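You operate a simulated robot arm through the tools that you are given. There is no shell and no other tool.

You run a simulated two-armed robot. Do the job below in one go: nothing can be reset, and whatever is moved stays where it is left.

## Task
Seal the housing named on the orange sign in a bag.
Fine: free the brake, draw the slider out, open the mouth, lay it in, close the mouth, push the slider back, put the brake on and seal.

Only the result counts: the job must be done as asked and must still hold three seconds after the hand-in. Knocking over, shifting, dropping, spilling or breaking anything else fails it. Lids that push on must go on centred and level and be pressed home; caps that screw on are set level and turned clockwise until they are tight.

## Robot
Two 7-joint arms with two-finger parallel grippers on one trunk that stands fixed in place. Base frame: the origin is at the foot of the trunk, x ahead of it, y to its left, z up. Units: m, degrees, N and s.
The left shoulder is at [0.071, 0.156, 1.28], the right one opposite. Payload 3.91 kg a hand.
The tool frame of a hand sits at the grasp point between the pads (the TCP): z along the fingers, y along the line on which they close. The tips reach 0.03 m beyond it. The gripper opens to 0.11 m. The fingers are 0.02 m wide and 0.01 m thick; the gripper's body (0.048 by 0.112 m) begins 0.055 m behind the TCP.
Orientation is told as [roll, pitch, yaw] about the base's x, y, z axes, in that order, counted from this pose: with the fingers straight down and closing along the base's y, the tool's x points along the base's -x, its y along +y and its z along -z.

## Interface
- The arms move only by the tool servo_tool. It takes "left_steps", "right_steps" or both (then of equal length, played together; a hand with none holds still); each is a list that holds one entry, the list of rows, each a list of 7 numbers: the shift along the tool's x, y, z in mm, then the turn, a rotation vector about the tool's x, y, z in degrees, then the finger opening in mm, from 0 to 110. In form: [[[tx, ty, tz, rx, ry, rz, gripper], ...]]. A call has 1 to 20 rows; each row shifts and turns the commanded pose from where the row before left it, along the tool's axes as they then stand. A row lasts 0.2 s, in which the tool goes at most 0.05 m and 8.6 degrees; a call with a longer step from one row to the next is refused whole, and so is a gripper value outside its range. Where a pose cannot be reached the arm comes as near as it can. A force on the tool above 90 N (or 10 N above the force at the start of the call, whichever is more), or a blocked arm, ends the call early, and 0.2 s more pass. Each finger travels about 0.108 m/s and halts on what it meets, pressing with about 29 N; the grip force reading is that of the motor and also rises with nothing between the fingers. The clock runs only during rows and for 0.2 s after the last one: add rows that do not move to give the fingers time. The reply holds the time, the measured pose of the TCP, the force on the tool along the base axes, the opening and the grip force, in the units named above and with some noise, with the torque about the TCP (base axes, N m) and any sound that the robot's microphone picked up.
- Cameras (640 x 400 px; columns grow to the right, rows downward): "scene" is now at [0.1359, -0.0241, 1.5128]; the picture's right is [-0.26, -0.97, 0.00], its down [-0.51, 0.14, -0.85] and it looks along [0.82, -0.22, -0.53] (base axes); focal length 300 px, centre (320, 200). "left" rides on the left gripper at [0.072, -0.017, -0.103] in its tool frame; the picture's right is [0.23, 0.97, 0.00], its down [-0.76, 0.18, -0.62] and it looks along [-0.61, 0.14, 0.78] (tool axes); focal length 222 px, centre (320, 200). "right" rides on the right gripper at [0.072, 0.017, -0.103] in its tool frame; the picture's right is [-0.23, 0.97, 0.00], its down [-0.76, -0.18, -0.62] and it looks along [-0.61, -0.14, 0.78] (tool axes); focal length 222 px, centre (320, 200). There is no depth. A picture from a camera that has moved, and an enlarged one, comes with that camera's place and axes in the base frame and with its lens.
- get_image(camera): a new picture of that camera. The clock stands still meanwhile.
- slide_trunk(by): slides the trunk up (or, below 0, down) by that many m; the arms and the scene camera ride with it, the base frame stays. It gives what a move gives, with no picture.
- pan_tilt(pan, tilt): turns the head with the scene camera to pan (to the left, within 86 degrees either way) and tilt (down, from -29 to 69), counted from straight ahead of the robot. It gives what a move gives.
- zoom(camera, box): a new picture of the part [left, top, right, bottom] of that camera's present view, enlarged. The clock stands still meanwhile.
- finish_job(): hands the job in; it is judged then, once.

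Nothing tells you positions but the pictures and the camera data. Unless the task says otherwise, let go and move clear before handing in.

The tools are called after "Request:" as a command line: name --argument value ..., lists and objects as JSON in quotes. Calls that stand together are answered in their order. servo_tool: Moves the arms, as the interface text tells. Its arguments: {"type":"object","properties":{"left_steps":{"type":"array"},"right_steps":{"type":"array"}},"required":[]} The other tools are called the same way: slide_trunk (by) slides the trunk up or down; pan_tilt (pan, tilt) turns the head that bears the scene camera; get_image (camera) takes a picture; zoom (camera, box) takes an enlarged picture of a part of a camera's view; finish_job () hands the job in.

At the start:

```text
time_s: 0.0
left_position: [0.6731, 0.1558, 1.2629]
left_tool_rot: [0.0, -0.1, 0.0]
left_force: [-0.5, -0.4, 0.2]
left_moment: [-0.01, 0.05, -0.03]
left_grip_width: 0.1099
left_grasp_force: 0.0
right_position: [0.542, -0.341, 1.2729]
right_tool_rot: [0.0, -0.1, -0.1]
right_force: [-0.5, 0.7, 0.8]
right_moment: [0.02, -0.03, -0.03]
right_grip_width: 0.1103
right_grasp_force: 0.0
trunk travel left (down, up): [-0.725, 0.215]
head pan, tilt: [-15.1, 32.1]
```

scene: 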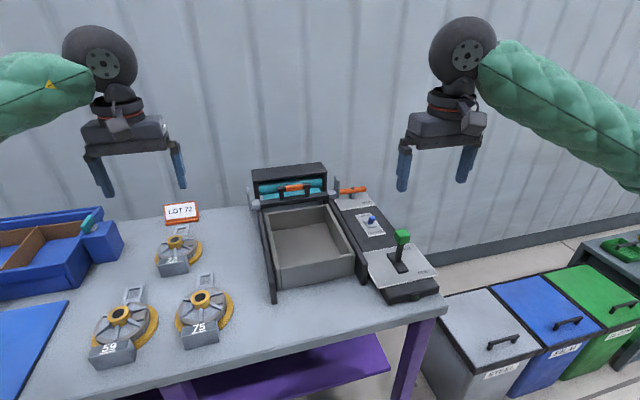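
right: 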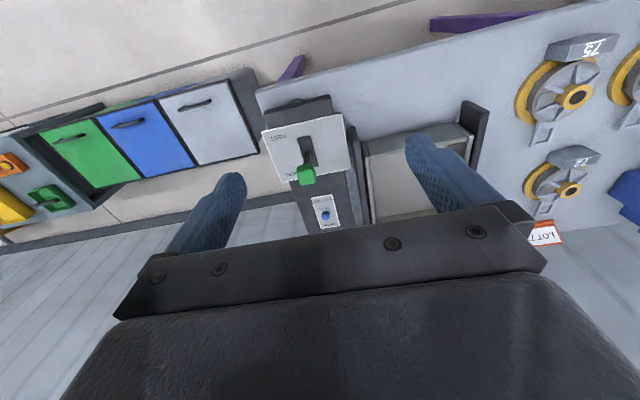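
left: 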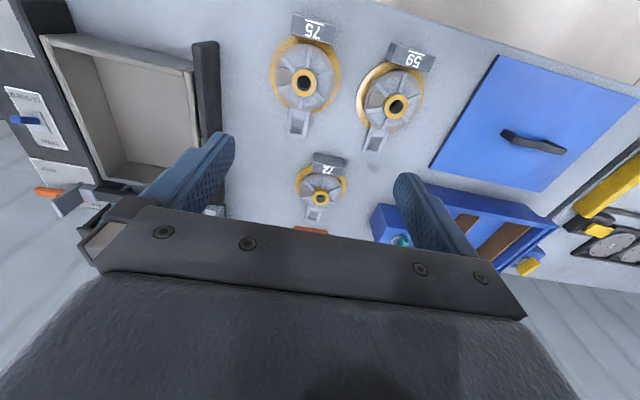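

I see a table with three housings (59, 75, 72), an orange-edged "LOT 72" sign, and a machine with a drawer/slider, a lever and a bag mouth. I'll enlarge the views before moving anything.

Request:
zoom --camera "scene" --box '[140, 190, 260, 290]'

Request:
zoom --camera "scene" --box '[240, 150, 400, 250]'

Request:
zoom --camera "scene" --box '[320, 180, 450, 310]'

Request:
zoom --camera "scene" --box '[70, 260, 250, 380]'

Request:
zoom --camera "scene" --box '[0, 190, 130, 310]'

Request:
zoom --camera "left" --box '[0, 20, 240, 220]'

```text
4.00 times, centred on (200, 240) of scene
camera zoom: at [0.1359, -0.0241, 1.5128], right [-0.26, -0.97, 0.0], down [-0.51, 0.14, -0.85], along [0.82, -0.22, -0.53], focal length 1200 px, centre (800, 40)
```

zoom: 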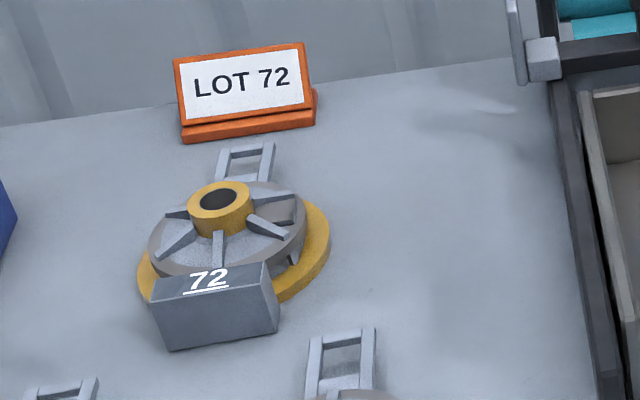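

```text
4.00 times, centred on (320, 200) of scene
camera zoom: at [0.1359, -0.0241, 1.5128], right [-0.26, -0.97, 0.0], down [-0.51, 0.14, -0.85], along [0.82, -0.22, -0.53], focal length 1200 px, centre (320, 200)
```

zoom: 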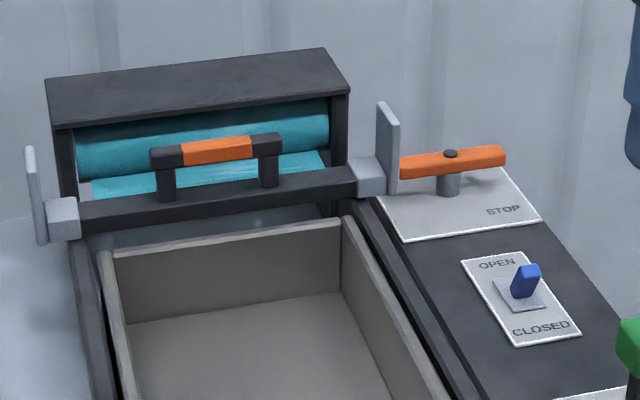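

```text
3.08 times, centred on (385, 245) of scene
camera zoom: at [0.1359, -0.0241, 1.5128], right [-0.26, -0.97, 0.0], down [-0.51, 0.14, -0.85], along [0.82, -0.22, -0.53], focal length 923 px, centre (120, 62)
```

zoom: 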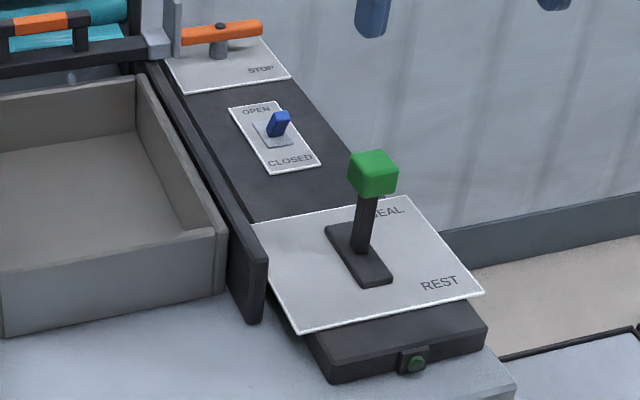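

```text
3.33 times, centred on (160, 320) of scene
camera zoom: at [0.1359, -0.0241, 1.5128], right [-0.26, -0.97, 0.0], down [-0.51, 0.14, -0.85], along [0.82, -0.22, -0.53], focal length 1000 px, centre (853, -200)
```

zoom: 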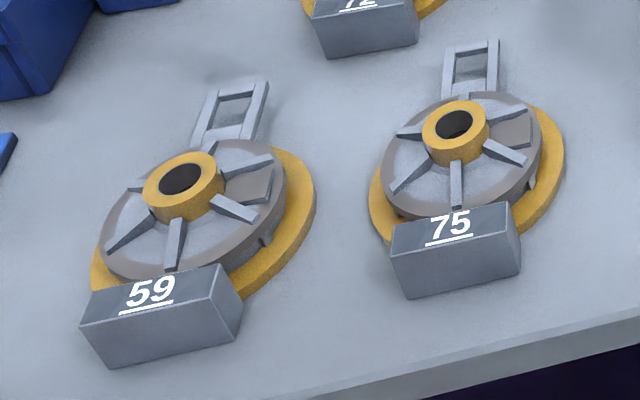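

```text
3.33 times, centred on (65, 250) of scene
camera zoom: at [0.1359, -0.0241, 1.5128], right [-0.26, -0.97, 0.0], down [-0.51, 0.14, -0.85], along [0.82, -0.22, -0.53], focal length 1000 px, centre (1170, 33)
```

zoom: 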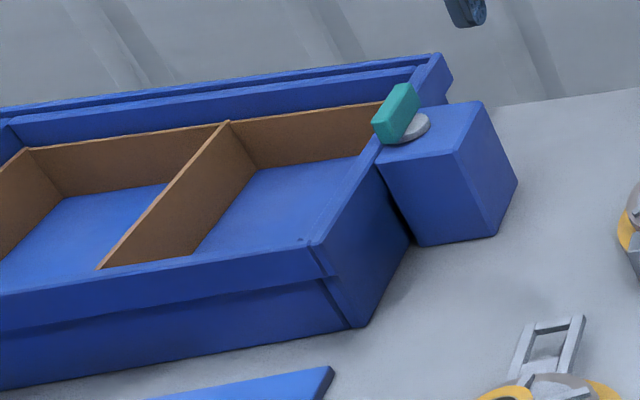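

```text
2.00 times, centred on (120, 120) of left
camera zoom: at [0.5993, 0.1383, 1.3662], right [-0.23, 0.97, 0.0], down [0.76, 0.18, 0.62], along [0.61, 0.14, -0.78], focal length 444 px, centre (720, 360)
```

zoom: 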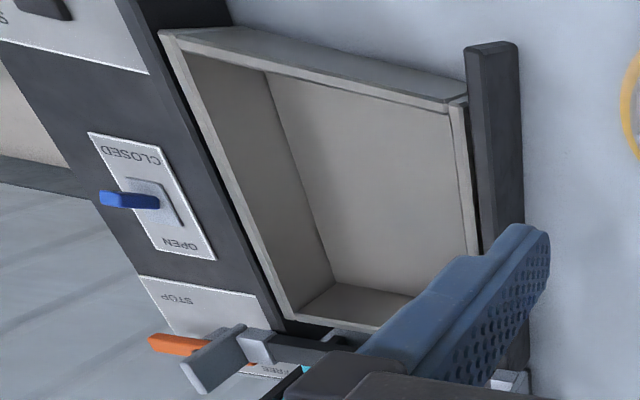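

I'm working out positions by comparing cameras. Housing 72's hub comes out near [0.95, 0.22, 0.91]. I need more detailed views of the machine's labels and levers.

Request:
zoom --camera "scene" --box '[320, 170, 400, 220]'

Request:
zoom --camera "scene" --box '[240, 155, 340, 215]'

Request:
zoom --camera "right" --box '[250, 80, 410, 240]'

Request:
zoom --camera "right" --box '[350, 80, 510, 220]'

Request:
zoom --camera "left" --box '[20, 140, 140, 240]'

Request:
zoom --camera "left" --box '[260, 130, 400, 240]'

```text
8.00 times, centred on (360, 195) of scene
camera zoom: at [0.1359, -0.0241, 1.5128], right [-0.26, -0.97, 0.0], down [-0.51, 0.14, -0.85], along [0.82, -0.22, -0.53], focal length 2400 px, centre (0, 240)
```

zoom: 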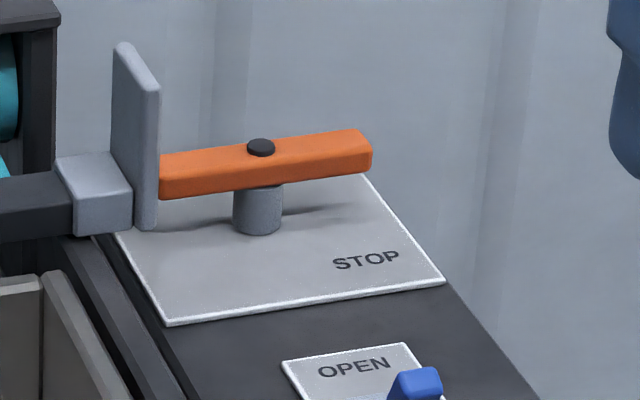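

```text
6.40 times, centred on (290, 185) of scene
camera zoom: at [0.1359, -0.0241, 1.5128], right [-0.26, -0.97, 0.0], down [-0.51, 0.14, -0.85], along [0.82, -0.22, -0.53], focal length 1920 px, centre (512, 296)
```

zoom: 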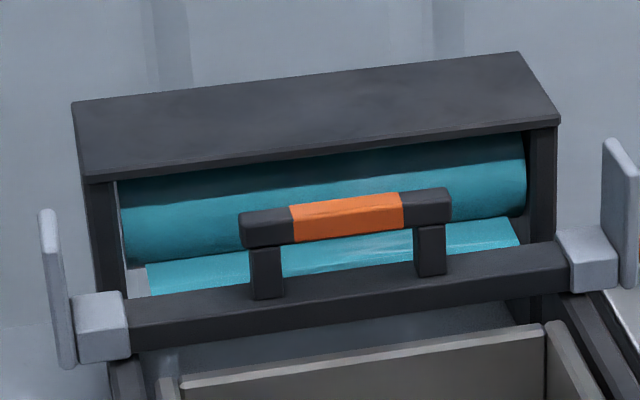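

```text
2.50 times, centred on (330, 160) of right
camera zoom: at [0.4698, -0.3254, 1.3763], right [0.23, 0.97, 0.0], down [0.76, -0.18, 0.62], along [0.61, -0.14, -0.78], focal length 555 px, centre (295, 300)
```

zoom: 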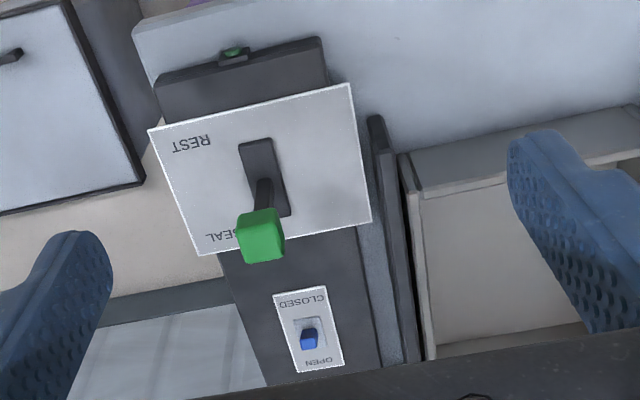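

```text
2.86 times, centred on (430, 150) of right
camera zoom: at [0.4698, -0.3254, 1.3763], right [0.23, 0.97, 0.0], down [0.76, -0.18, 0.62], along [0.61, -0.14, -0.78], focal length 635 px, centre (6, 343)
```

zoom: 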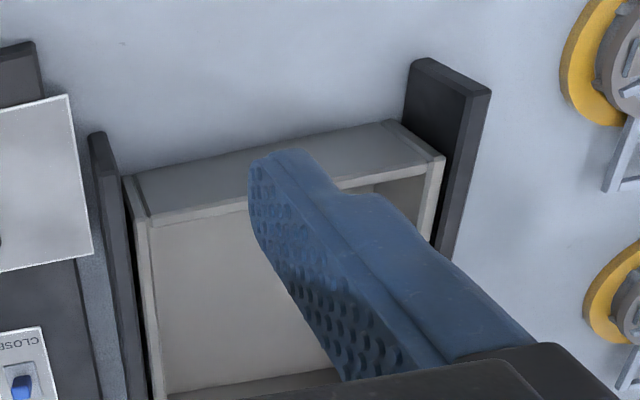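

```text
4.00 times, centred on (80, 190) of left
camera zoom: at [0.5993, 0.1383, 1.3662], right [-0.23, 0.97, 0.0], down [0.76, 0.18, 0.62], along [0.61, 0.14, -0.78], focal length 888 px, centre (1280, 240)
```

zoom: 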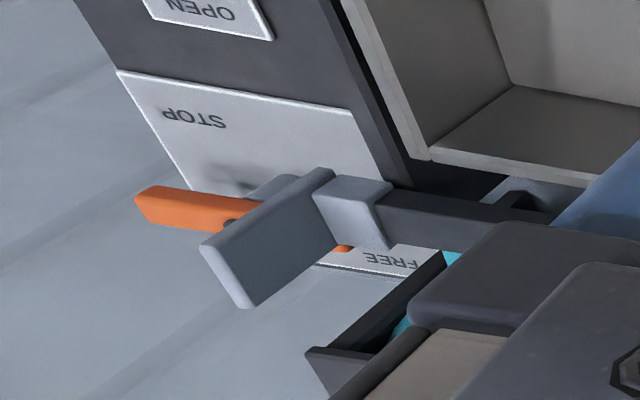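

```text
3.64 times, centred on (330, 185) of left
camera zoom: at [0.5993, 0.1383, 1.3662], right [-0.23, 0.97, 0.0], down [0.76, 0.18, 0.62], along [0.61, 0.14, -0.78], focal length 808 px, centre (284, 254)
```

zoom: 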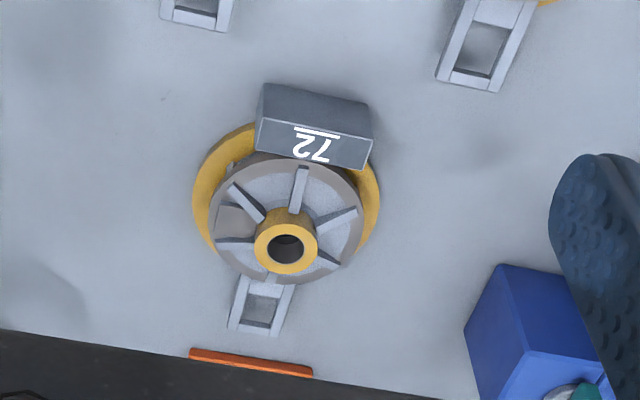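

The brake is the orange handle, marked STOP and FREE. The mouth is the blue toggle, and the green lever does the sealing. I'll bring the right hand over the machine so its camera looks down and I can read their states.

Request:
servo_tool --right_steps '[[[-40, 20, -20, 0, 8, 0, 110], [-40, 20, -20, 0, 8, 0, 110], [-40, 20, -20, 0, 8, 0, 110], [-40, 20, -20, 0, 6, 0, 110], [-40, 0, 0, 0, 0, 0, 110], [0, 0, 0, 0, 0, 0, 110]]]'

Request:
get_image --camera "right"

Request:
get_image --camera "scene"

```text
time_s: 1.4
left_position: [0.6719, 0.1545, 1.2635]
left_tool_rot: [0.1, 0.0, 0.0]
left_force: [-0.8, 0.8, -0.3]
left_moment: [0.0, 0.0, 0.03]
left_grip_width: 0.1103
left_grasp_force: 0.1
right_position: [0.7471, -0.2603, 1.2972]
right_tool_rot: [0.0, 29.9, -0.1]
right_force: [-0.3, 0.6, -0.4]
right_moment: [-0.02, -0.01, 0.02]
right_grip_width: 0.1098
right_grasp_force: 0.1
trunk travel left (down, up): [-0.725, 0.215]
head pan, tilt: [-15.1, 32.1]
```

```text
taken
camera right: at [0.7358, -0.2455, 1.4232], right [0.2, 0.97, -0.11], down [0.97, -0.18, 0.16], along [0.13, -0.14, -0.98], focal length 222 px, centre (320, 200)
```

right: 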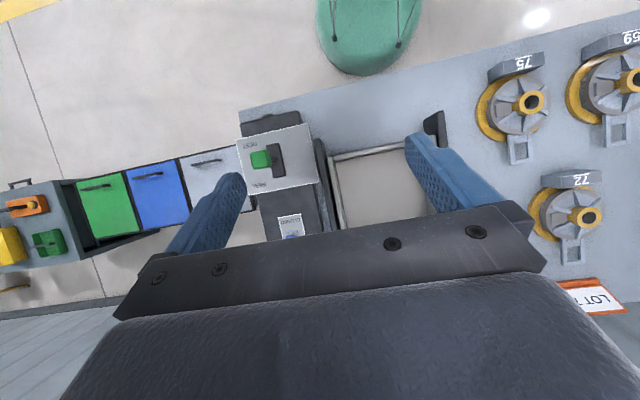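

```text
taken
camera scene: at [0.1353, -0.024, 1.513], right [-0.26, -0.97, 0.0], down [-0.51, 0.14, -0.85], along [0.82, -0.22, -0.53], focal length 300 px, centre (320, 200)
```

scene: 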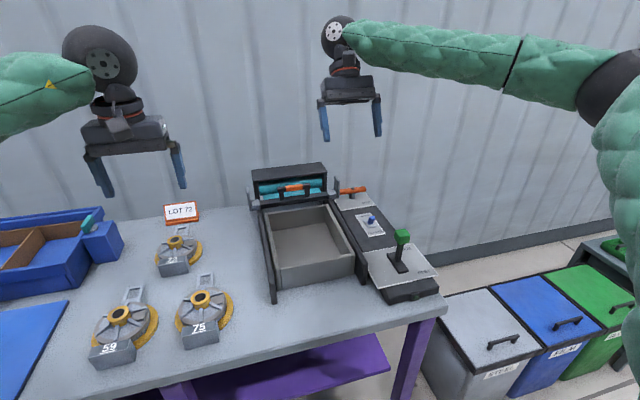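

The right camera now looks almost straight down, but the gripper hides the slider and brake. I'll move it further forward.

Request:
servo_tool --right_steps '[[[-41, 0, -24, 0, 0, 0, 110], [-41, 0, -24, 0, 0, 0, 110], [-41, 0, -24, 0, 0, 0, 110], [-41, 0, -24, 0, 0, 0, 110], [0, 0, 0, 0, 0, 0, 110]]]'

Request:
get_image --camera "right"

Request:
zoom --camera "right" --box '[220, 80, 440, 230]'

```text
time_s: 2.6
left_position: [0.6721, 0.154, 1.2629]
left_tool_rot: [0.0, 0.0, 0.1]
left_force: [-0.2, -0.8, 0.0]
left_moment: [-0.02, -0.01, 0.03]
left_grip_width: 0.1101
left_grasp_force: 0.0
right_position: [0.9361, -0.2626, 1.2997]
right_tool_rot: [0.1, 30.1, 0.1]
right_force: [-0.3, -0.4, 0.6]
right_moment: [0.03, -0.03, -0.01]
right_grip_width: 0.1102
right_grasp_force: 0.0
trunk travel left (down, up): [-0.725, 0.215]
head pan, tilt: [-15.1, 32.1]
```

```text
taken
camera right: at [0.9253, -0.2468, 1.4252], right [0.2, 0.97, -0.11], down [0.97, -0.18, 0.16], along [0.14, -0.14, -0.98], focal length 222 px, centre (320, 200)
```

right: 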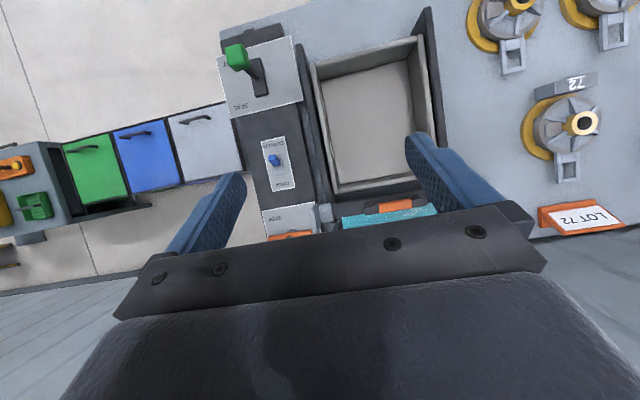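

```text
2.67 times, centred on (330, 155) of right
camera zoom: at [0.9253, -0.2468, 1.4252], right [0.2, 0.97, -0.11], down [0.97, -0.18, 0.16], along [0.14, -0.14, -0.98], focal length 592 px, centre (293, 320)
```

zoom: 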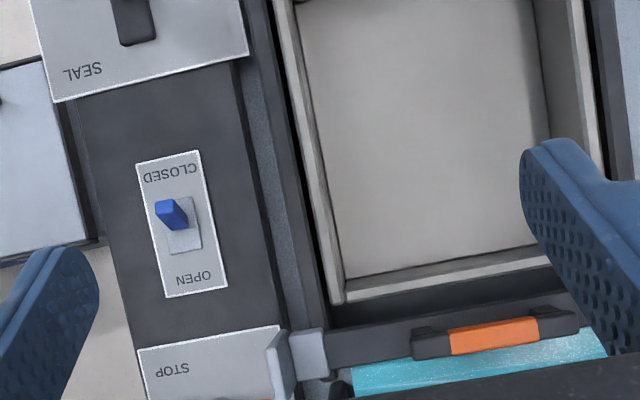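

Most of the machine is visible now: CLOSED is on the near side of the blue toggle and OPEN on the far side. I'll move a little further forward to see the brake and slider.

Request:
servo_tool --right_steps '[[[-41, 0, -24, 0, 0, 0, 110], [-41, 0, -24, 0, 0, 0, 110], [-41, 0, -24, 0, 0, 0, 110], [0, 0, 0, 0, 0, 0, 110]]]'

Request:
get_image --camera "right"

Request:
zoom --camera "right" --box '[220, 80, 440, 230]'

```text
time_s: 3.6
left_position: [0.674, 0.1583, 1.2621]
left_tool_rot: [0.0, 0.1, 0.1]
left_force: [0.4, 0.1, -0.2]
left_moment: [-0.01, -0.02, -0.01]
left_grip_width: 0.11
left_grasp_force: 0.1
right_position: [0.9857, -0.2535, 1.277]
right_tool_rot: [-0.1, 29.7, 0.1]
right_force: [0.0, 0.7, -0.6]
right_moment: [-0.03, 0.03, -0.01]
right_grip_width: 0.11
right_grasp_force: 0.0
right hand out of reach, approached as far as the arm can: row 1, 2, 3
trunk travel left (down, up): [-0.725, 0.215]
head pan, tilt: [-15.1, 32.1]
```

```text
taken
camera right: at [0.9746, -0.2383, 1.4023], right [0.2, 0.97, -0.11], down [0.97, -0.18, 0.16], along [0.14, -0.14, -0.98], focal length 222 px, centre (320, 200)
```

right: 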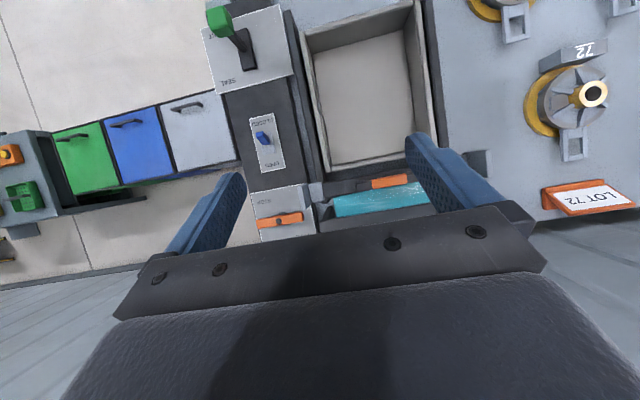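

```text
2.67 times, centred on (330, 155) of right
camera zoom: at [0.9746, -0.2383, 1.4023], right [0.2, 0.97, -0.11], down [0.97, -0.18, 0.16], along [0.14, -0.14, -0.98], focal length 592 px, centre (293, 320)
```

zoom: 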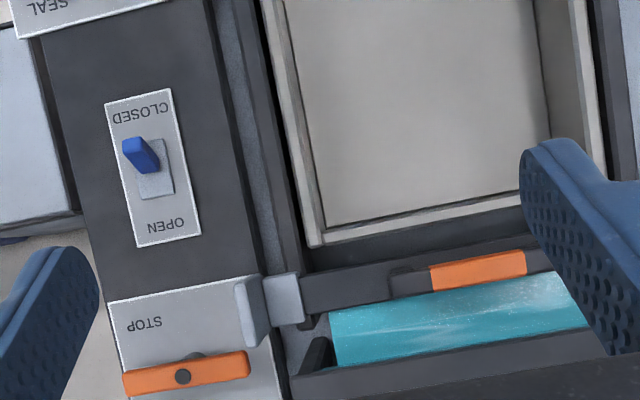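

The overhead view shows the orange brake bar lying crosswise, with STOP and FREE at opposite corners of its plate. I'll zoom in on it from both hand cameras.

Request:
zoom --camera "right" --box '[245, 170, 345, 240]'

Request:
zoom --camera "right" --box '[200, 0, 320, 90]'

Request:
zoom --camera "right" --box '[240, 100, 300, 180]'

Request:
zoom --camera "right" --box '[500, 30, 640, 230]'

Request:
zoom --camera "scene" --box '[240, 150, 390, 240]'

```text
5.71 times, centred on (295, 205) of right
camera zoom: at [0.9746, -0.2383, 1.4023], right [0.2, 0.97, -0.11], down [0.97, -0.18, 0.16], along [0.14, -0.14, -0.98], focal length 1269 px, centre (463, 171)
```

zoom: 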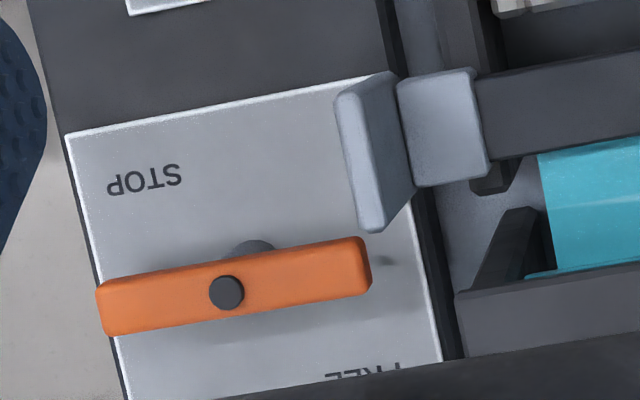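

```text
4.44 times, centred on (260, 45) of right
camera zoom: at [0.9746, -0.2383, 1.4023], right [0.2, 0.97, -0.11], down [0.97, -0.18, 0.16], along [0.14, -0.14, -0.98], focal length 987 px, centre (587, 889)
```

zoom: 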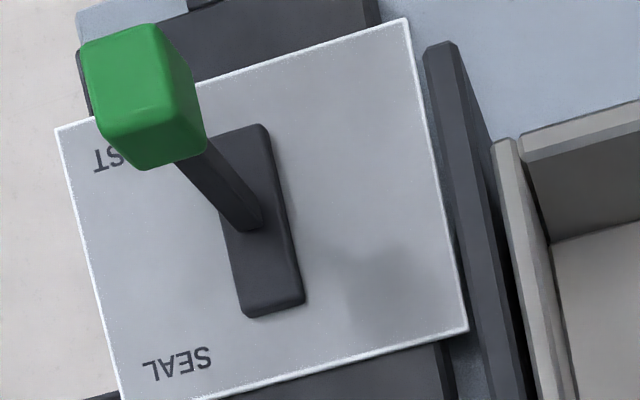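

```text
5.00 times, centred on (270, 140) of right
camera zoom: at [0.9746, -0.2383, 1.4023], right [0.2, 0.97, -0.11], down [0.97, -0.18, 0.16], along [0.14, -0.14, -0.98], focal length 1111 px, centre (570, 500)
```

zoom: 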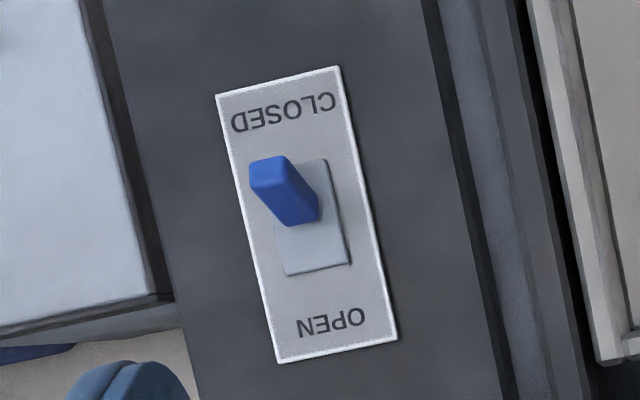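

```text
2.00 times, centred on (570, 130) of right
camera zoom: at [0.9746, -0.2383, 1.4023], right [0.2, 0.97, -0.11], down [0.97, -0.18, 0.16], along [0.14, -0.14, -0.98], focal length 444 px, centre (-180, 340)
```

zoom: 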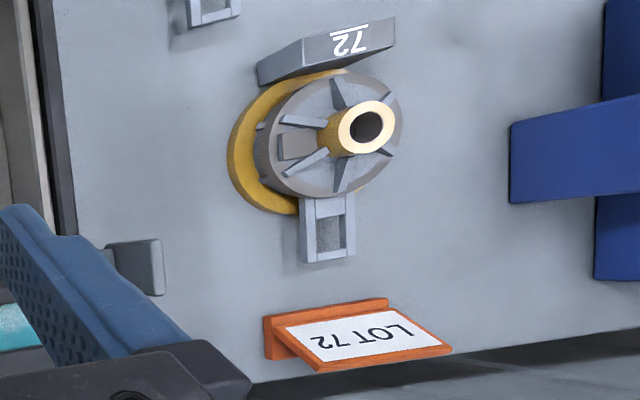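

```text
4.27 times, centred on (315, 195) of scene
camera zoom: at [0.1368, -0.0221, 1.5127], right [-0.26, -0.97, 0.0], down [-0.51, 0.14, -0.85], along [0.82, -0.22, -0.53], focal length 1280 px, centre (341, 221)
```

zoom: 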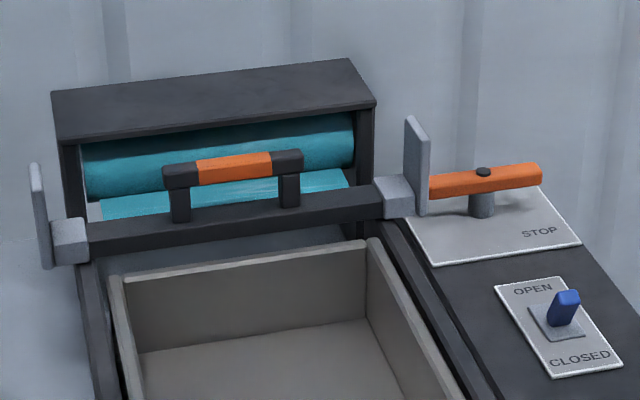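

The estimates so far, as [x, y, z]:
- Table surface: z ≈ 0.855. Console top: z ≈ 0.89.
- Brake pivot: [1.072, -0.407, 0.936]. The bar lies along y and is about 0.106 m long.
- Blue toggle tip: [0.878, -0.407, 0.932], leaning to CLOSED.
- Green knob: [0.70, -0.404, 1.01].
- Slider handle: [1.022, -0.172, 1.006].

The brake is at the edge of reach, so I'll lower the trunk and point the right fingers forward and down, beside the far end of the bar.

Request:
servo_tool --right_steps '[[[10, -40, 0, 0, -8, 0, 60], [10, -40, 0, 0, -8, 0, 20], [10, -40, 0, 0, -8, 0, 0], [10, -40, 0, 0, -8, 0, 0], [10, -30, 0, 0, -8, 0, 0], [0, 0, 0, 0, -8, 0, 0], [0, 0, 0, 0, -2, 0, 0], [0, 0, 0, 0, 0, 0, 0]]]'

Request:
slide_trunk --by -0.15

Request:
get_image --camera "scene"

Request:
get_image --camera "right"

```text
time_s: 5.4
left_position: [0.6719, 0.1553, 1.2632]
left_tool_rot: [0.0, -0.1, 0.2]
left_force: [0.1, -0.7, -0.3]
left_moment: [0.02, -0.01, -0.01]
left_grip_width: 0.1099
left_grasp_force: 0.1
right_position: [0.9374, -0.4486, 1.2907]
right_tool_rot: [-0.1, -20.0, 0.0]
right_force: [0.0, -0.5, -0.3]
right_moment: [-0.01, 0.0, -0.03]
right_grip_width: 0.0001
right_grasp_force: 29.6
trunk travel left (down, up): [-0.725, 0.215]
head pan, tilt: [-15.1, 32.1]
```

```text
time_s: 7.2
left_position: [0.6715, 0.1554, 1.113]
left_tool_rot: [0.0, 0.0, 0.1]
left_force: [-0.2, 0.0, -0.9]
left_moment: [-0.01, 0.02, -0.01]
left_grip_width: 0.1097
left_grasp_force: 0.1
right_position: [0.9385, -0.447, 1.142]
right_tool_rot: [0.0, -20.0, 0.0]
right_force: [-0.5, 0.7, 0.2]
right_moment: [-0.01, 0.02, -0.04]
right_grip_width: 0.0
right_grasp_force: 28.8
trunk travel left (down, up): [-0.575, 0.365]
head pan, tilt: [-15.1, 32.1]
```

```text
taken
camera scene: at [0.1357, -0.024, 1.363], right [-0.26, -0.97, 0.0], down [-0.51, 0.14, -0.85], along [0.82, -0.22, -0.53], focal length 300 px, centre (320, 200)
```

scene: 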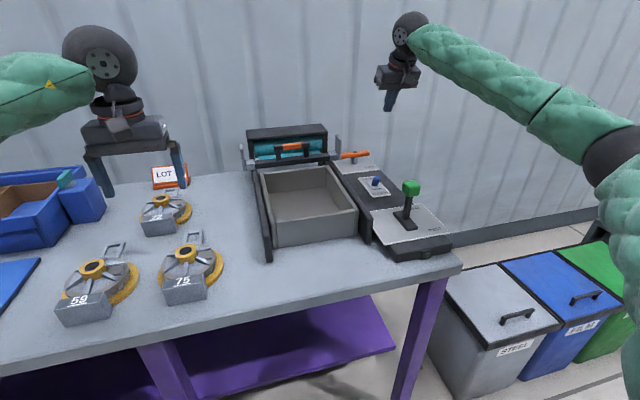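

```text
taken
camera right: at [0.8342, -0.4312, 1.2133], right [0.21, 0.97, 0.08], down [0.5, -0.18, 0.85], along [0.84, -0.14, -0.53], focal length 222 px, centre (320, 200)
```

right: 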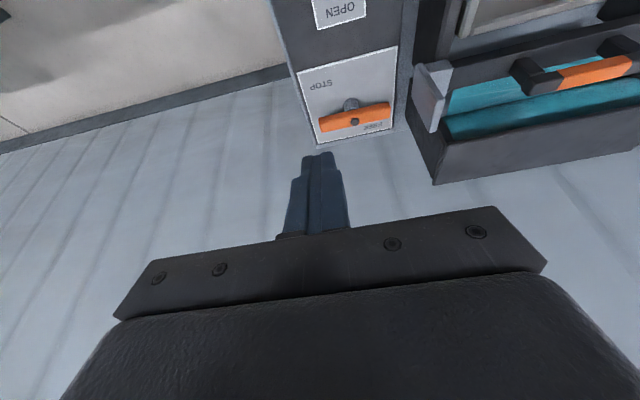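

The brake is now clear in the right camera, just beyond the fingertips. I'll zoom in to confirm its exact position.

Request:
zoom --camera "right" --box '[290, 40, 410, 150]'

Request:
zoom --camera "scene" --box '[320, 130, 400, 190]'

Request:
zoom --camera "right" --box '[400, 0, 640, 200]'

Request:
zoom --camera "scene" --box '[330, 160, 450, 270]'

```text
3.64 times, centred on (350, 95) of right
camera zoom: at [0.8342, -0.4312, 1.2133], right [0.21, 0.97, 0.08], down [0.5, -0.18, 0.85], along [0.84, -0.14, -0.53], focal length 808 px, centre (211, 582)
```

zoom: 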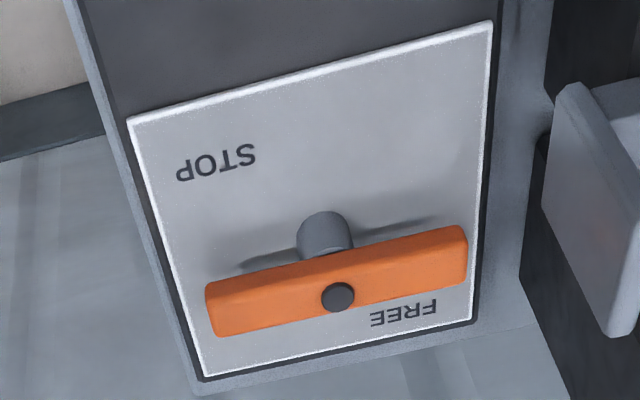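

```text
6.67 times, centred on (360, 160) of scene
camera zoom: at [0.1357, -0.024, 1.363], right [-0.26, -0.97, 0.0], down [-0.51, 0.14, -0.85], along [0.82, -0.22, -0.53], focal length 2000 px, centre (53, 467)
```

zoom: 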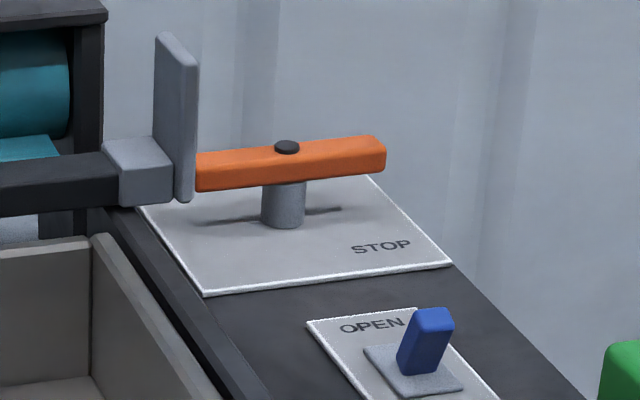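

```text
2.00 times, centred on (520, 100) of right
camera zoom: at [0.8342, -0.4312, 1.2133], right [0.21, 0.97, 0.08], down [0.5, -0.18, 0.85], along [0.84, -0.14, -0.53], focal length 444 px, centre (-80, 400)
```

zoom: 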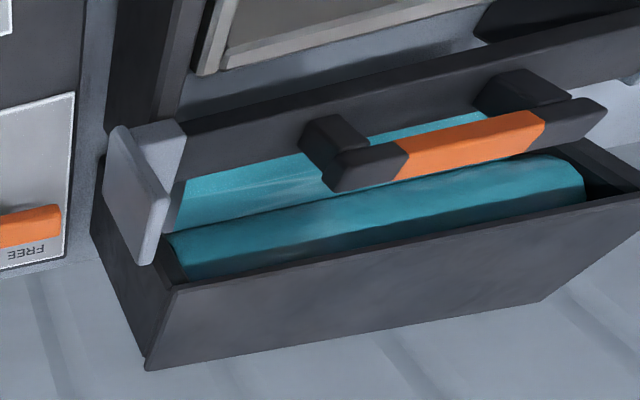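

```text
3.64 times, centred on (390, 215) of scene
camera zoom: at [0.1357, -0.024, 1.363], right [-0.26, -0.97, 0.0], down [-0.51, 0.14, -0.85], along [0.82, -0.22, -0.53], focal length 1091 px, centre (66, 146)
```

zoom: 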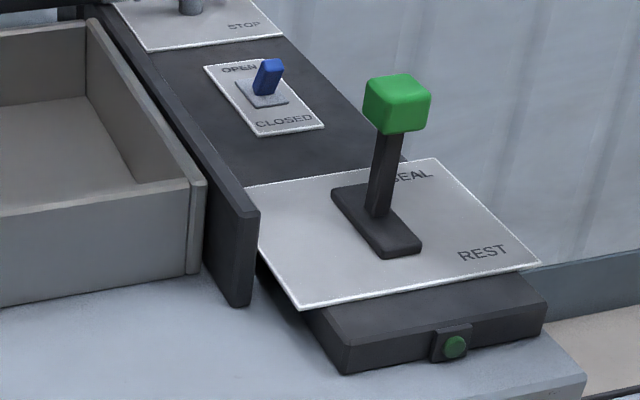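

The brake bar is confirmed: near edge x ≈ 1.056, -y end at y ≈ -0.459. I'll bring the closed fingertips down just in front of its -y end.

Request:
servo_tool --right_steps '[[[-1, 0, 39, 0, 0, 0, 0], [-1, 0, 39, 0, 0, 0, 0], [-1, 0, 39, 0, 0, 0, 0], [-1, 0, 39, 0, 0, 0, 0], [-1, 0, 38, 0, 0, 0, 0], [0, 0, 0, 0, 0, 0, 0]]]'

Request:
get_image --camera "right"

Request:
zoom --camera "scene" --box '[320, 100, 440, 190]'

```text
time_s: 8.6
left_position: [0.672, 0.156, 1.1132]
left_tool_rot: [0.0, 0.0, 0.1]
left_force: [-0.3, -0.4, -0.2]
left_moment: [-0.02, 0.01, 0.0]
left_grip_width: 0.11
left_grasp_force: 0.0
right_position: [1.0079, -0.4487, 0.9593]
right_tool_rot: [-0.1, -20.0, 0.0]
right_force: [0.4, 0.5, 0.4]
right_moment: [0.0, 0.01, -0.01]
right_grip_width: 0.0
right_grasp_force: 29.6
trunk travel left (down, up): [-0.575, 0.365]
head pan, tilt: [-15.1, 32.1]
```

```text
taken
camera right: at [0.9053, -0.4335, 1.0319], right [0.21, 0.97, 0.08], down [0.5, -0.18, 0.85], along [0.84, -0.14, -0.53], focal length 222 px, centre (320, 200)
```

right: 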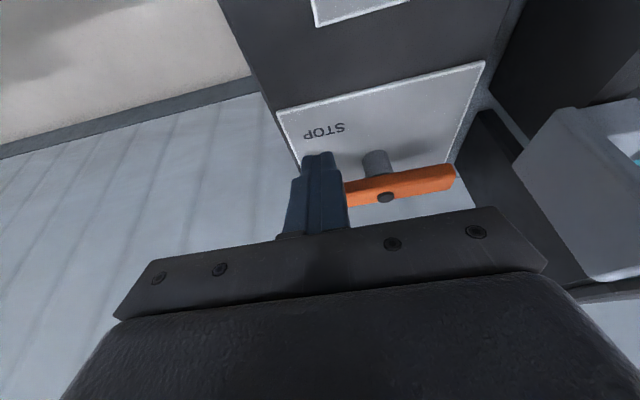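

```text
4.44 times, centred on (380, 145) of scene
camera zoom: at [0.1354, -0.024, 1.3629], right [-0.26, -0.97, 0.0], down [-0.51, 0.14, -0.85], along [0.82, -0.22, -0.53], focal length 1333 px, centre (53, 444)
```

zoom: 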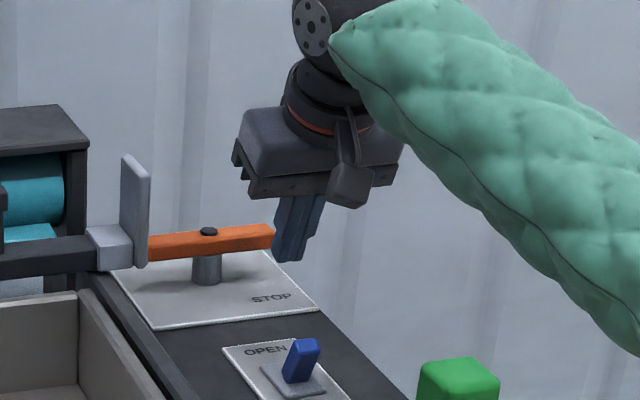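

The fingertips are in front of the -y end. I'll lower them to bar height and push gently forward, watching the force to learn which way the handle turns.

Request:
servo_tool --right_steps '[[[4.3, 0, 12, 0, 0, 0, 0], [4.2, 0, 11.5, 0, 0, 0, 0], [0, 0, 0, 0, 0, 0, 0], [-9.4, 0, 3.4, 0, 0, 0, 0], [-9.4, 0, 3.4, 0, 0, 0, 0], [-4.7, 0, 1.7, 0, 0, 0, 0], [-4.7, 0, 1.7, 0, 0, 0, 0], [-4.7, 0, 1.7, 0, 0, 0, 0], [-4.7, 0, 1.7, 0, 0, 0, 0]]]'

Request:
get_image --camera "right"

Request:
zoom --camera "scene" --box '[320, 100, 440, 190]'

```text
time_s: 10.6
left_position: [0.6732, 0.1559, 1.1126]
left_tool_rot: [0.0, -0.1, 0.1]
left_force: [-0.2, 0.2, 0.6]
left_moment: [-0.02, 0.01, 0.02]
left_grip_width: 0.1101
left_grasp_force: 0.0
right_position: [1.0486, -0.4474, 0.9351]
right_tool_rot: [0.0, -20.0, 0.0]
right_force: [-1.8, -0.9, -2.4]
right_moment: [0.0, 0.05, -0.02]
right_grip_width: 0.0
right_grasp_force: 29.0
trunk travel left (down, up): [-0.575, 0.365]
head pan, tilt: [-15.1, 32.1]
```

```text
taken
camera right: at [0.9455, -0.4315, 1.0073], right [0.21, 0.97, 0.08], down [0.5, -0.18, 0.85], along [0.84, -0.14, -0.53], focal length 222 px, centre (320, 200)
```

right: 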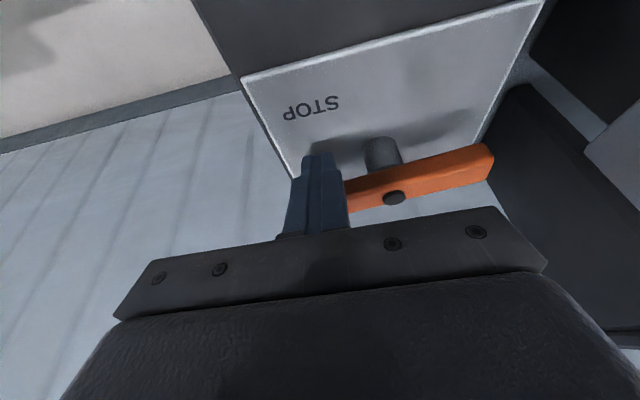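

```text
4.44 times, centred on (380, 145) of scene
camera zoom: at [0.1362, -0.024, 1.3628], right [-0.26, -0.97, 0.0], down [-0.51, 0.14, -0.85], along [0.82, -0.22, -0.53], focal length 1333 px, centre (53, 444)
```

zoom: 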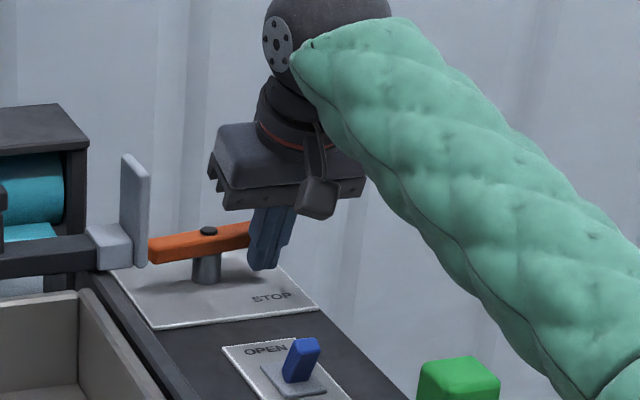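

The bar turns easily this way, anticlockwise from above, at under 2 N. I'll keep pushing its end along the arc.

Request:
servo_tool --right_steps '[[[-5.6, -0.5, 2.1, 0, 0, 0, 0], [-5.2, 0, 1.9, 0, 0, 0, 0], [-4.7, 0.5, 1.7, 0, 0, 0, 0], [-4.7, 1, 1.7, 0, 0, 0, 0], [-5.2, 1.5, 1.9, 0, 0, 0, 0], [-5.2, 2, 1.9, 0, 0, 0, 0], [-4.2, 3, 1.5, 0, 0, 0, 0], [-4.2, 3.5, 1.5, 0, 0, 0, 0]]]'

Request:
get_image --camera "right"

Request:
zoom --camera "scene" --box '[320, 100, 440, 190]'

```text
time_s: 12.3
left_position: [0.6728, 0.1534, 1.1134]
left_tool_rot: [0.2, 0.0, 0.0]
left_force: [0.3, -0.1, -0.1]
left_moment: [0.0, 0.0, 0.01]
left_grip_width: 0.11
left_grasp_force: 0.1
right_position: [1.0895, -0.4413, 0.9337]
right_tool_rot: [0.2, -20.0, -0.3]
right_force: [0.1, -0.6, 0.5]
right_moment: [-0.01, -0.01, 0.03]
right_grip_width: 0.0
right_grasp_force: 29.3
trunk travel left (down, up): [-0.575, 0.365]
head pan, tilt: [-15.1, 32.1]
```

```text
taken
camera right: at [0.9863, -0.4261, 1.0067], right [0.22, 0.97, 0.08], down [0.5, -0.18, 0.85], along [0.84, -0.14, -0.53], focal length 222 px, centre (320, 200)
```

right: 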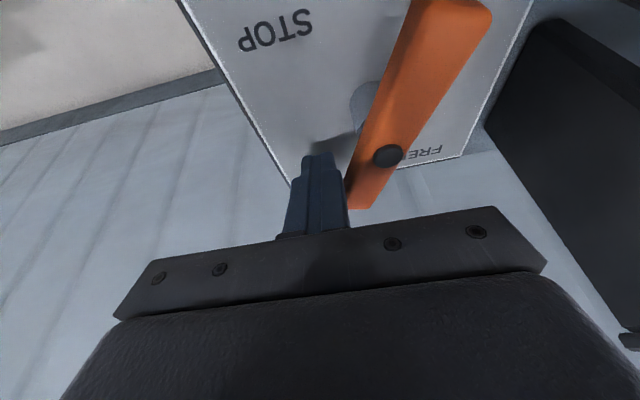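

```text
4.44 times, centred on (380, 145) of scene
camera zoom: at [0.1359, -0.0282, 1.3628], right [-0.26, -0.96, 0.0], down [-0.51, 0.14, -0.85], along [0.82, -0.22, -0.53], focal length 1333 px, centre (53, 444)
```

zoom: 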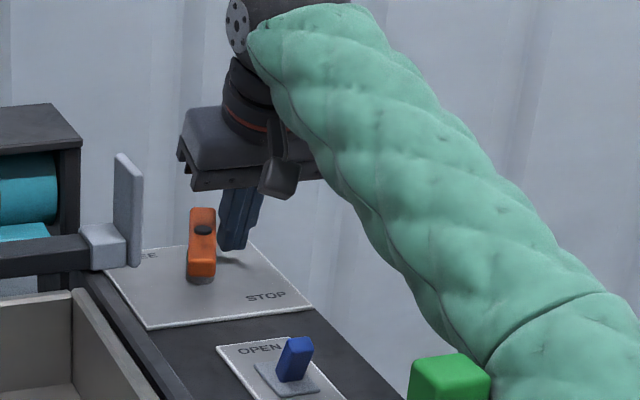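

The bar has turned about 65° with almost no resistance, so this is the right direction. I'll keep going until it meets its stop.

Request:
servo_tool --right_steps '[[[-2.5, 4, 0.9, 0, 0, 0, 0], [-2, 4, 0.7, 0, 0, 0, 0], [-1, 4, 0.4, 0, 0, 0, 0], [0, 3, 0, 0, 0, 0, 0], [0, 3, 0, 0, 0, 0, 0]]]'

Request:
get_image --camera "right"

Request:
zoom --camera "scene" --box '[320, 100, 440, 190]'

```text
time_s: 13.8
left_position: [0.6685, 0.1505, 1.1179]
left_tool_rot: [0.4, -0.2, 0.5]
left_force: [-3.8, 0.4, -1.8]
left_moment: [-0.07, -0.27, 0.03]
left_grip_width: 0.1098
left_grasp_force: 0.0
right_position: [1.0984, -0.4372, 0.9496]
right_tool_rot: [0.0, -20.8, -0.7]
right_force: [-4.5, -1.5, 4.3]
right_moment: [-0.18, 0.26, -0.05]
right_grip_width: 0.0
right_grasp_force: 29.3
trunk travel left (down, up): [-0.575, 0.365]
head pan, tilt: [-15.1, 32.1]
stopped in row 5 (right hand): the arm was blocked; the commanded pose is now the measured one
```

```text
taken
camera right: at [0.994, -0.4207, 1.0204], right [0.22, 0.97, 0.08], down [0.49, -0.18, 0.85], along [0.84, -0.15, -0.51], focal length 222 px, centre (320, 200)
```

right: 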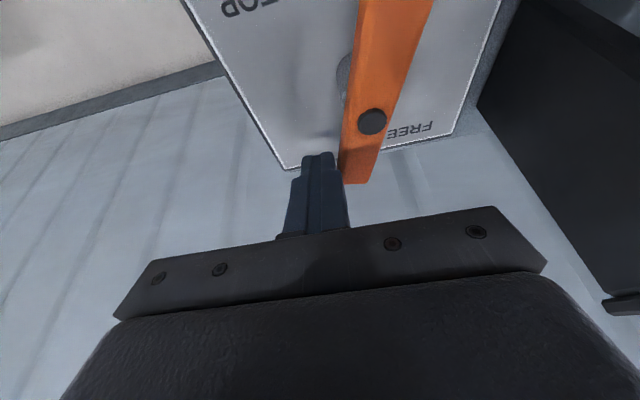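

```text
4.44 times, centred on (380, 145) of scene
camera zoom: at [0.1762, -0.0613, 1.3635], right [-0.4, -0.92, -0.01], down [-0.48, 0.22, -0.85], along [0.78, -0.34, -0.53], focal length 1333 px, centre (53, 444)
```

zoom: 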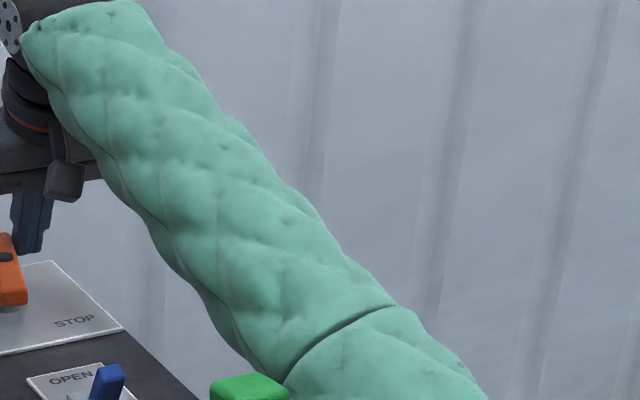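

The bar is nearly lengthwise, but the arm was blocked and the scene camera has shifted, so something is pressing on the robot's head. I'll look before backing off.

Request:
get_image --camera "scene"

Request:
get_image --camera "left"

```text
taken
camera scene: at [0.1762, -0.0613, 1.3635], right [-0.4, -0.92, -0.01], down [-0.48, 0.22, -0.85], along [0.78, -0.34, -0.53], focal length 300 px, centre (320, 200)
```

scene: 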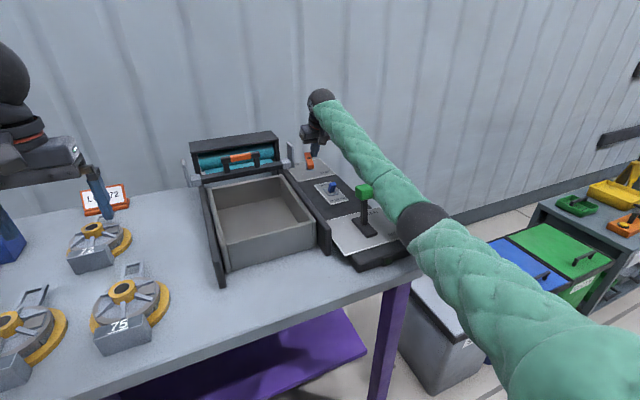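

```text
taken
camera left: at [0.5948, 0.1335, 1.2205], right [-0.24, 0.97, 0.01], down [0.76, 0.18, 0.63], along [0.61, 0.15, -0.78], focal length 222 px, centre (320, 200)
```

left: 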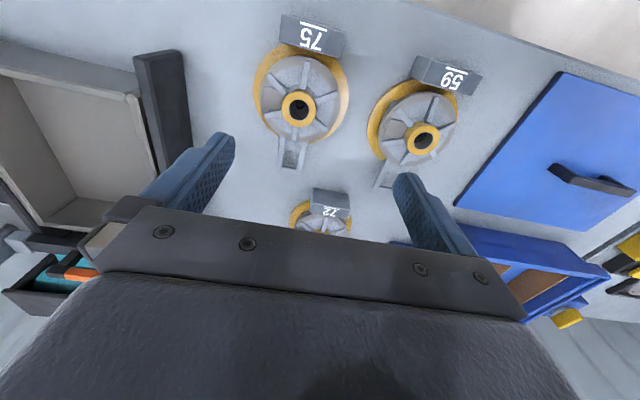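

The right arm was simply at full stretch, and the bar stands at about 77°, some 13° short of lengthwise. I'll back off and finish the turn by pushing the bar's near end sideways, where reach is easier.

Request:
servo_tool --right_steps '[[[5, -6, -1.7, 0, 0, 0, 0], [20, -6, -7, 0, 0, 0, 0], [20, 0, -20, 0, 0, 0, 0], [10, 0, -35, 0, 0, 0, 0], [0, 0, -35, 0, 0, 0, 0], [0, 0, 0, 0, 0, 0, 0]]]'

Request:
get_image --camera "scene"

Request:
zoom --camera "right" --box '[280, 0, 480, 160]'

```text
time_s: 14.1
left_position: [0.6091, 0.1751, 1.124]
left_tool_rot: [-0.2, -0.6, 2.3]
left_force: [3.9, 3.3, -2.3]
left_moment: [-0.28, 0.32, -0.02]
left_grip_width: 0.1101
left_grasp_force: 0.1
right_position: [1.0714, -0.4031, 0.9673]
right_tool_rot: [-0.8, -21.5, 1.6]
right_force: [-6.0, -24.1, 56.5]
right_moment: [-0.66, -0.01, -0.04]
right_grip_width: 0.0001
right_grasp_force: 28.5
trunk travel left (down, up): [-0.575, 0.365]
head pan, tilt: [-15.1, 32.1]
stopped in row 1 (left hand): the arm was blocked; the commanded pose is now the measured one
```

```text
taken
camera scene: at [0.2075, -0.1219, 1.3664], right [-0.61, -0.79, -0.01], down [-0.41, 0.32, -0.85], along [0.68, -0.52, -0.52], focal length 300 px, centre (320, 200)
```

scene: 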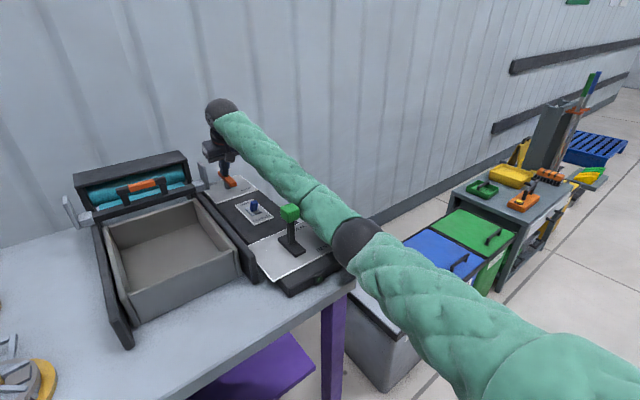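

```text
2.50 times, centred on (380, 80) of right
camera zoom: at [0.9658, -0.3892, 1.0366], right [0.19, 0.98, 0.07], down [0.49, -0.15, 0.86], along [0.85, -0.13, -0.5], focal length 555 px, centre (170, 500)
```

zoom: 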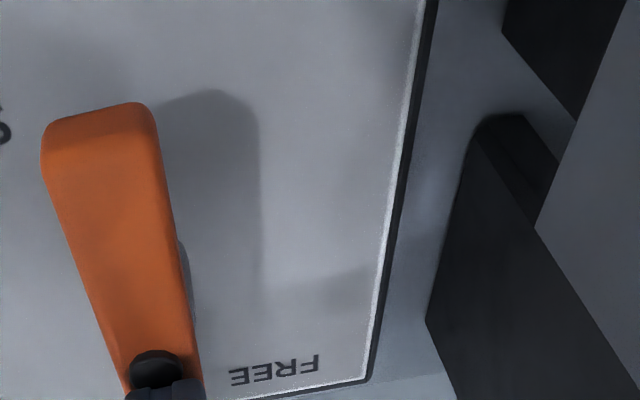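

This is serious: the robot's body appears to be yawing to the right, and the right fingertip is resting on the brake bar with about 56 N. I'll take the load off by lifting the right hand in small steps, then check again.

Request:
servo_tool --right_steps '[[[0, 0, -15, 0, 0, 0, 0], [0, 0, -15, 0, 0, 0, 0]]]'

Request:
get_image --camera "scene"

Request:
get_image --camera "right"

Request:
get_image --camera "left"

```text
time_s: 14.4
left_position: [0.6654, 0.0917, 1.1663]
left_tool_rot: [1.6, -1.5, -17.6]
left_force: [-0.6, -8.9, 3.0]
left_moment: [0.77, -0.06, 0.11]
left_grip_width: 0.1101
left_grasp_force: 0.2
right_position: [1.0779, -0.2134, 1.178]
right_tool_rot: [1.4, -43.0, 9.6]
right_force: [-25.3, 18.7, 9.1]
right_moment: [-1.23, -0.85, -1.39]
right_grip_width: 0.0002
right_grasp_force: 28.5
trunk travel left (down, up): [-0.575, 0.365]
head pan, tilt: [-15.1, 32.1]
stopped in row 1 (left hand): the arm was blocked; the commanded pose is now the measured one
```

```text
taken
camera scene: at [0.2215, -0.2754, 1.3611], right [-0.83, -0.56, -0.02], down [-0.28, 0.45, -0.85], along [0.48, -0.7, -0.52], focal length 300 px, centre (320, 200)
```

scene: 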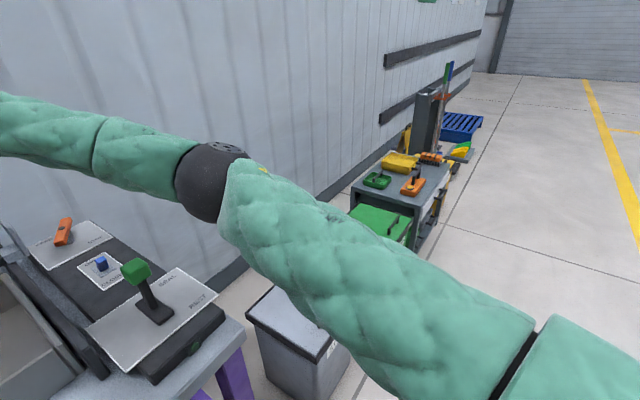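

```text
taken
camera right: at [0.9533, -0.2204, 1.2049], right [-0.01, 0.99, 0.17], down [0.17, -0.17, 0.97], along [0.99, 0.04, -0.16], focal length 222 px, centre (320, 200)
```

right: 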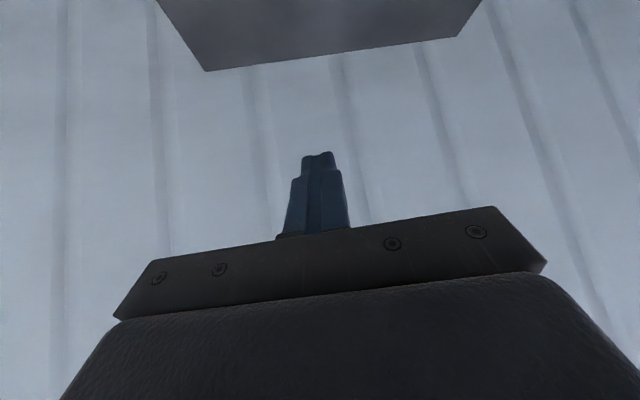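

```text
taken
camera left: at [0.5872, 0.0956, 1.2677], right [0.08, 1.0, 0.02], down [0.76, -0.07, 0.65], along [0.65, -0.04, -0.76], focal length 222 px, centre (320, 200)
```

left: 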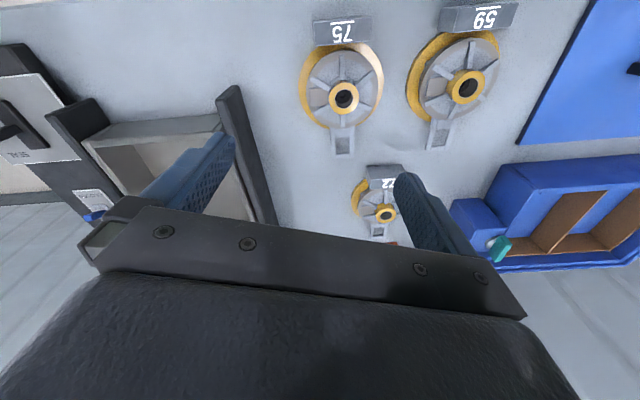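

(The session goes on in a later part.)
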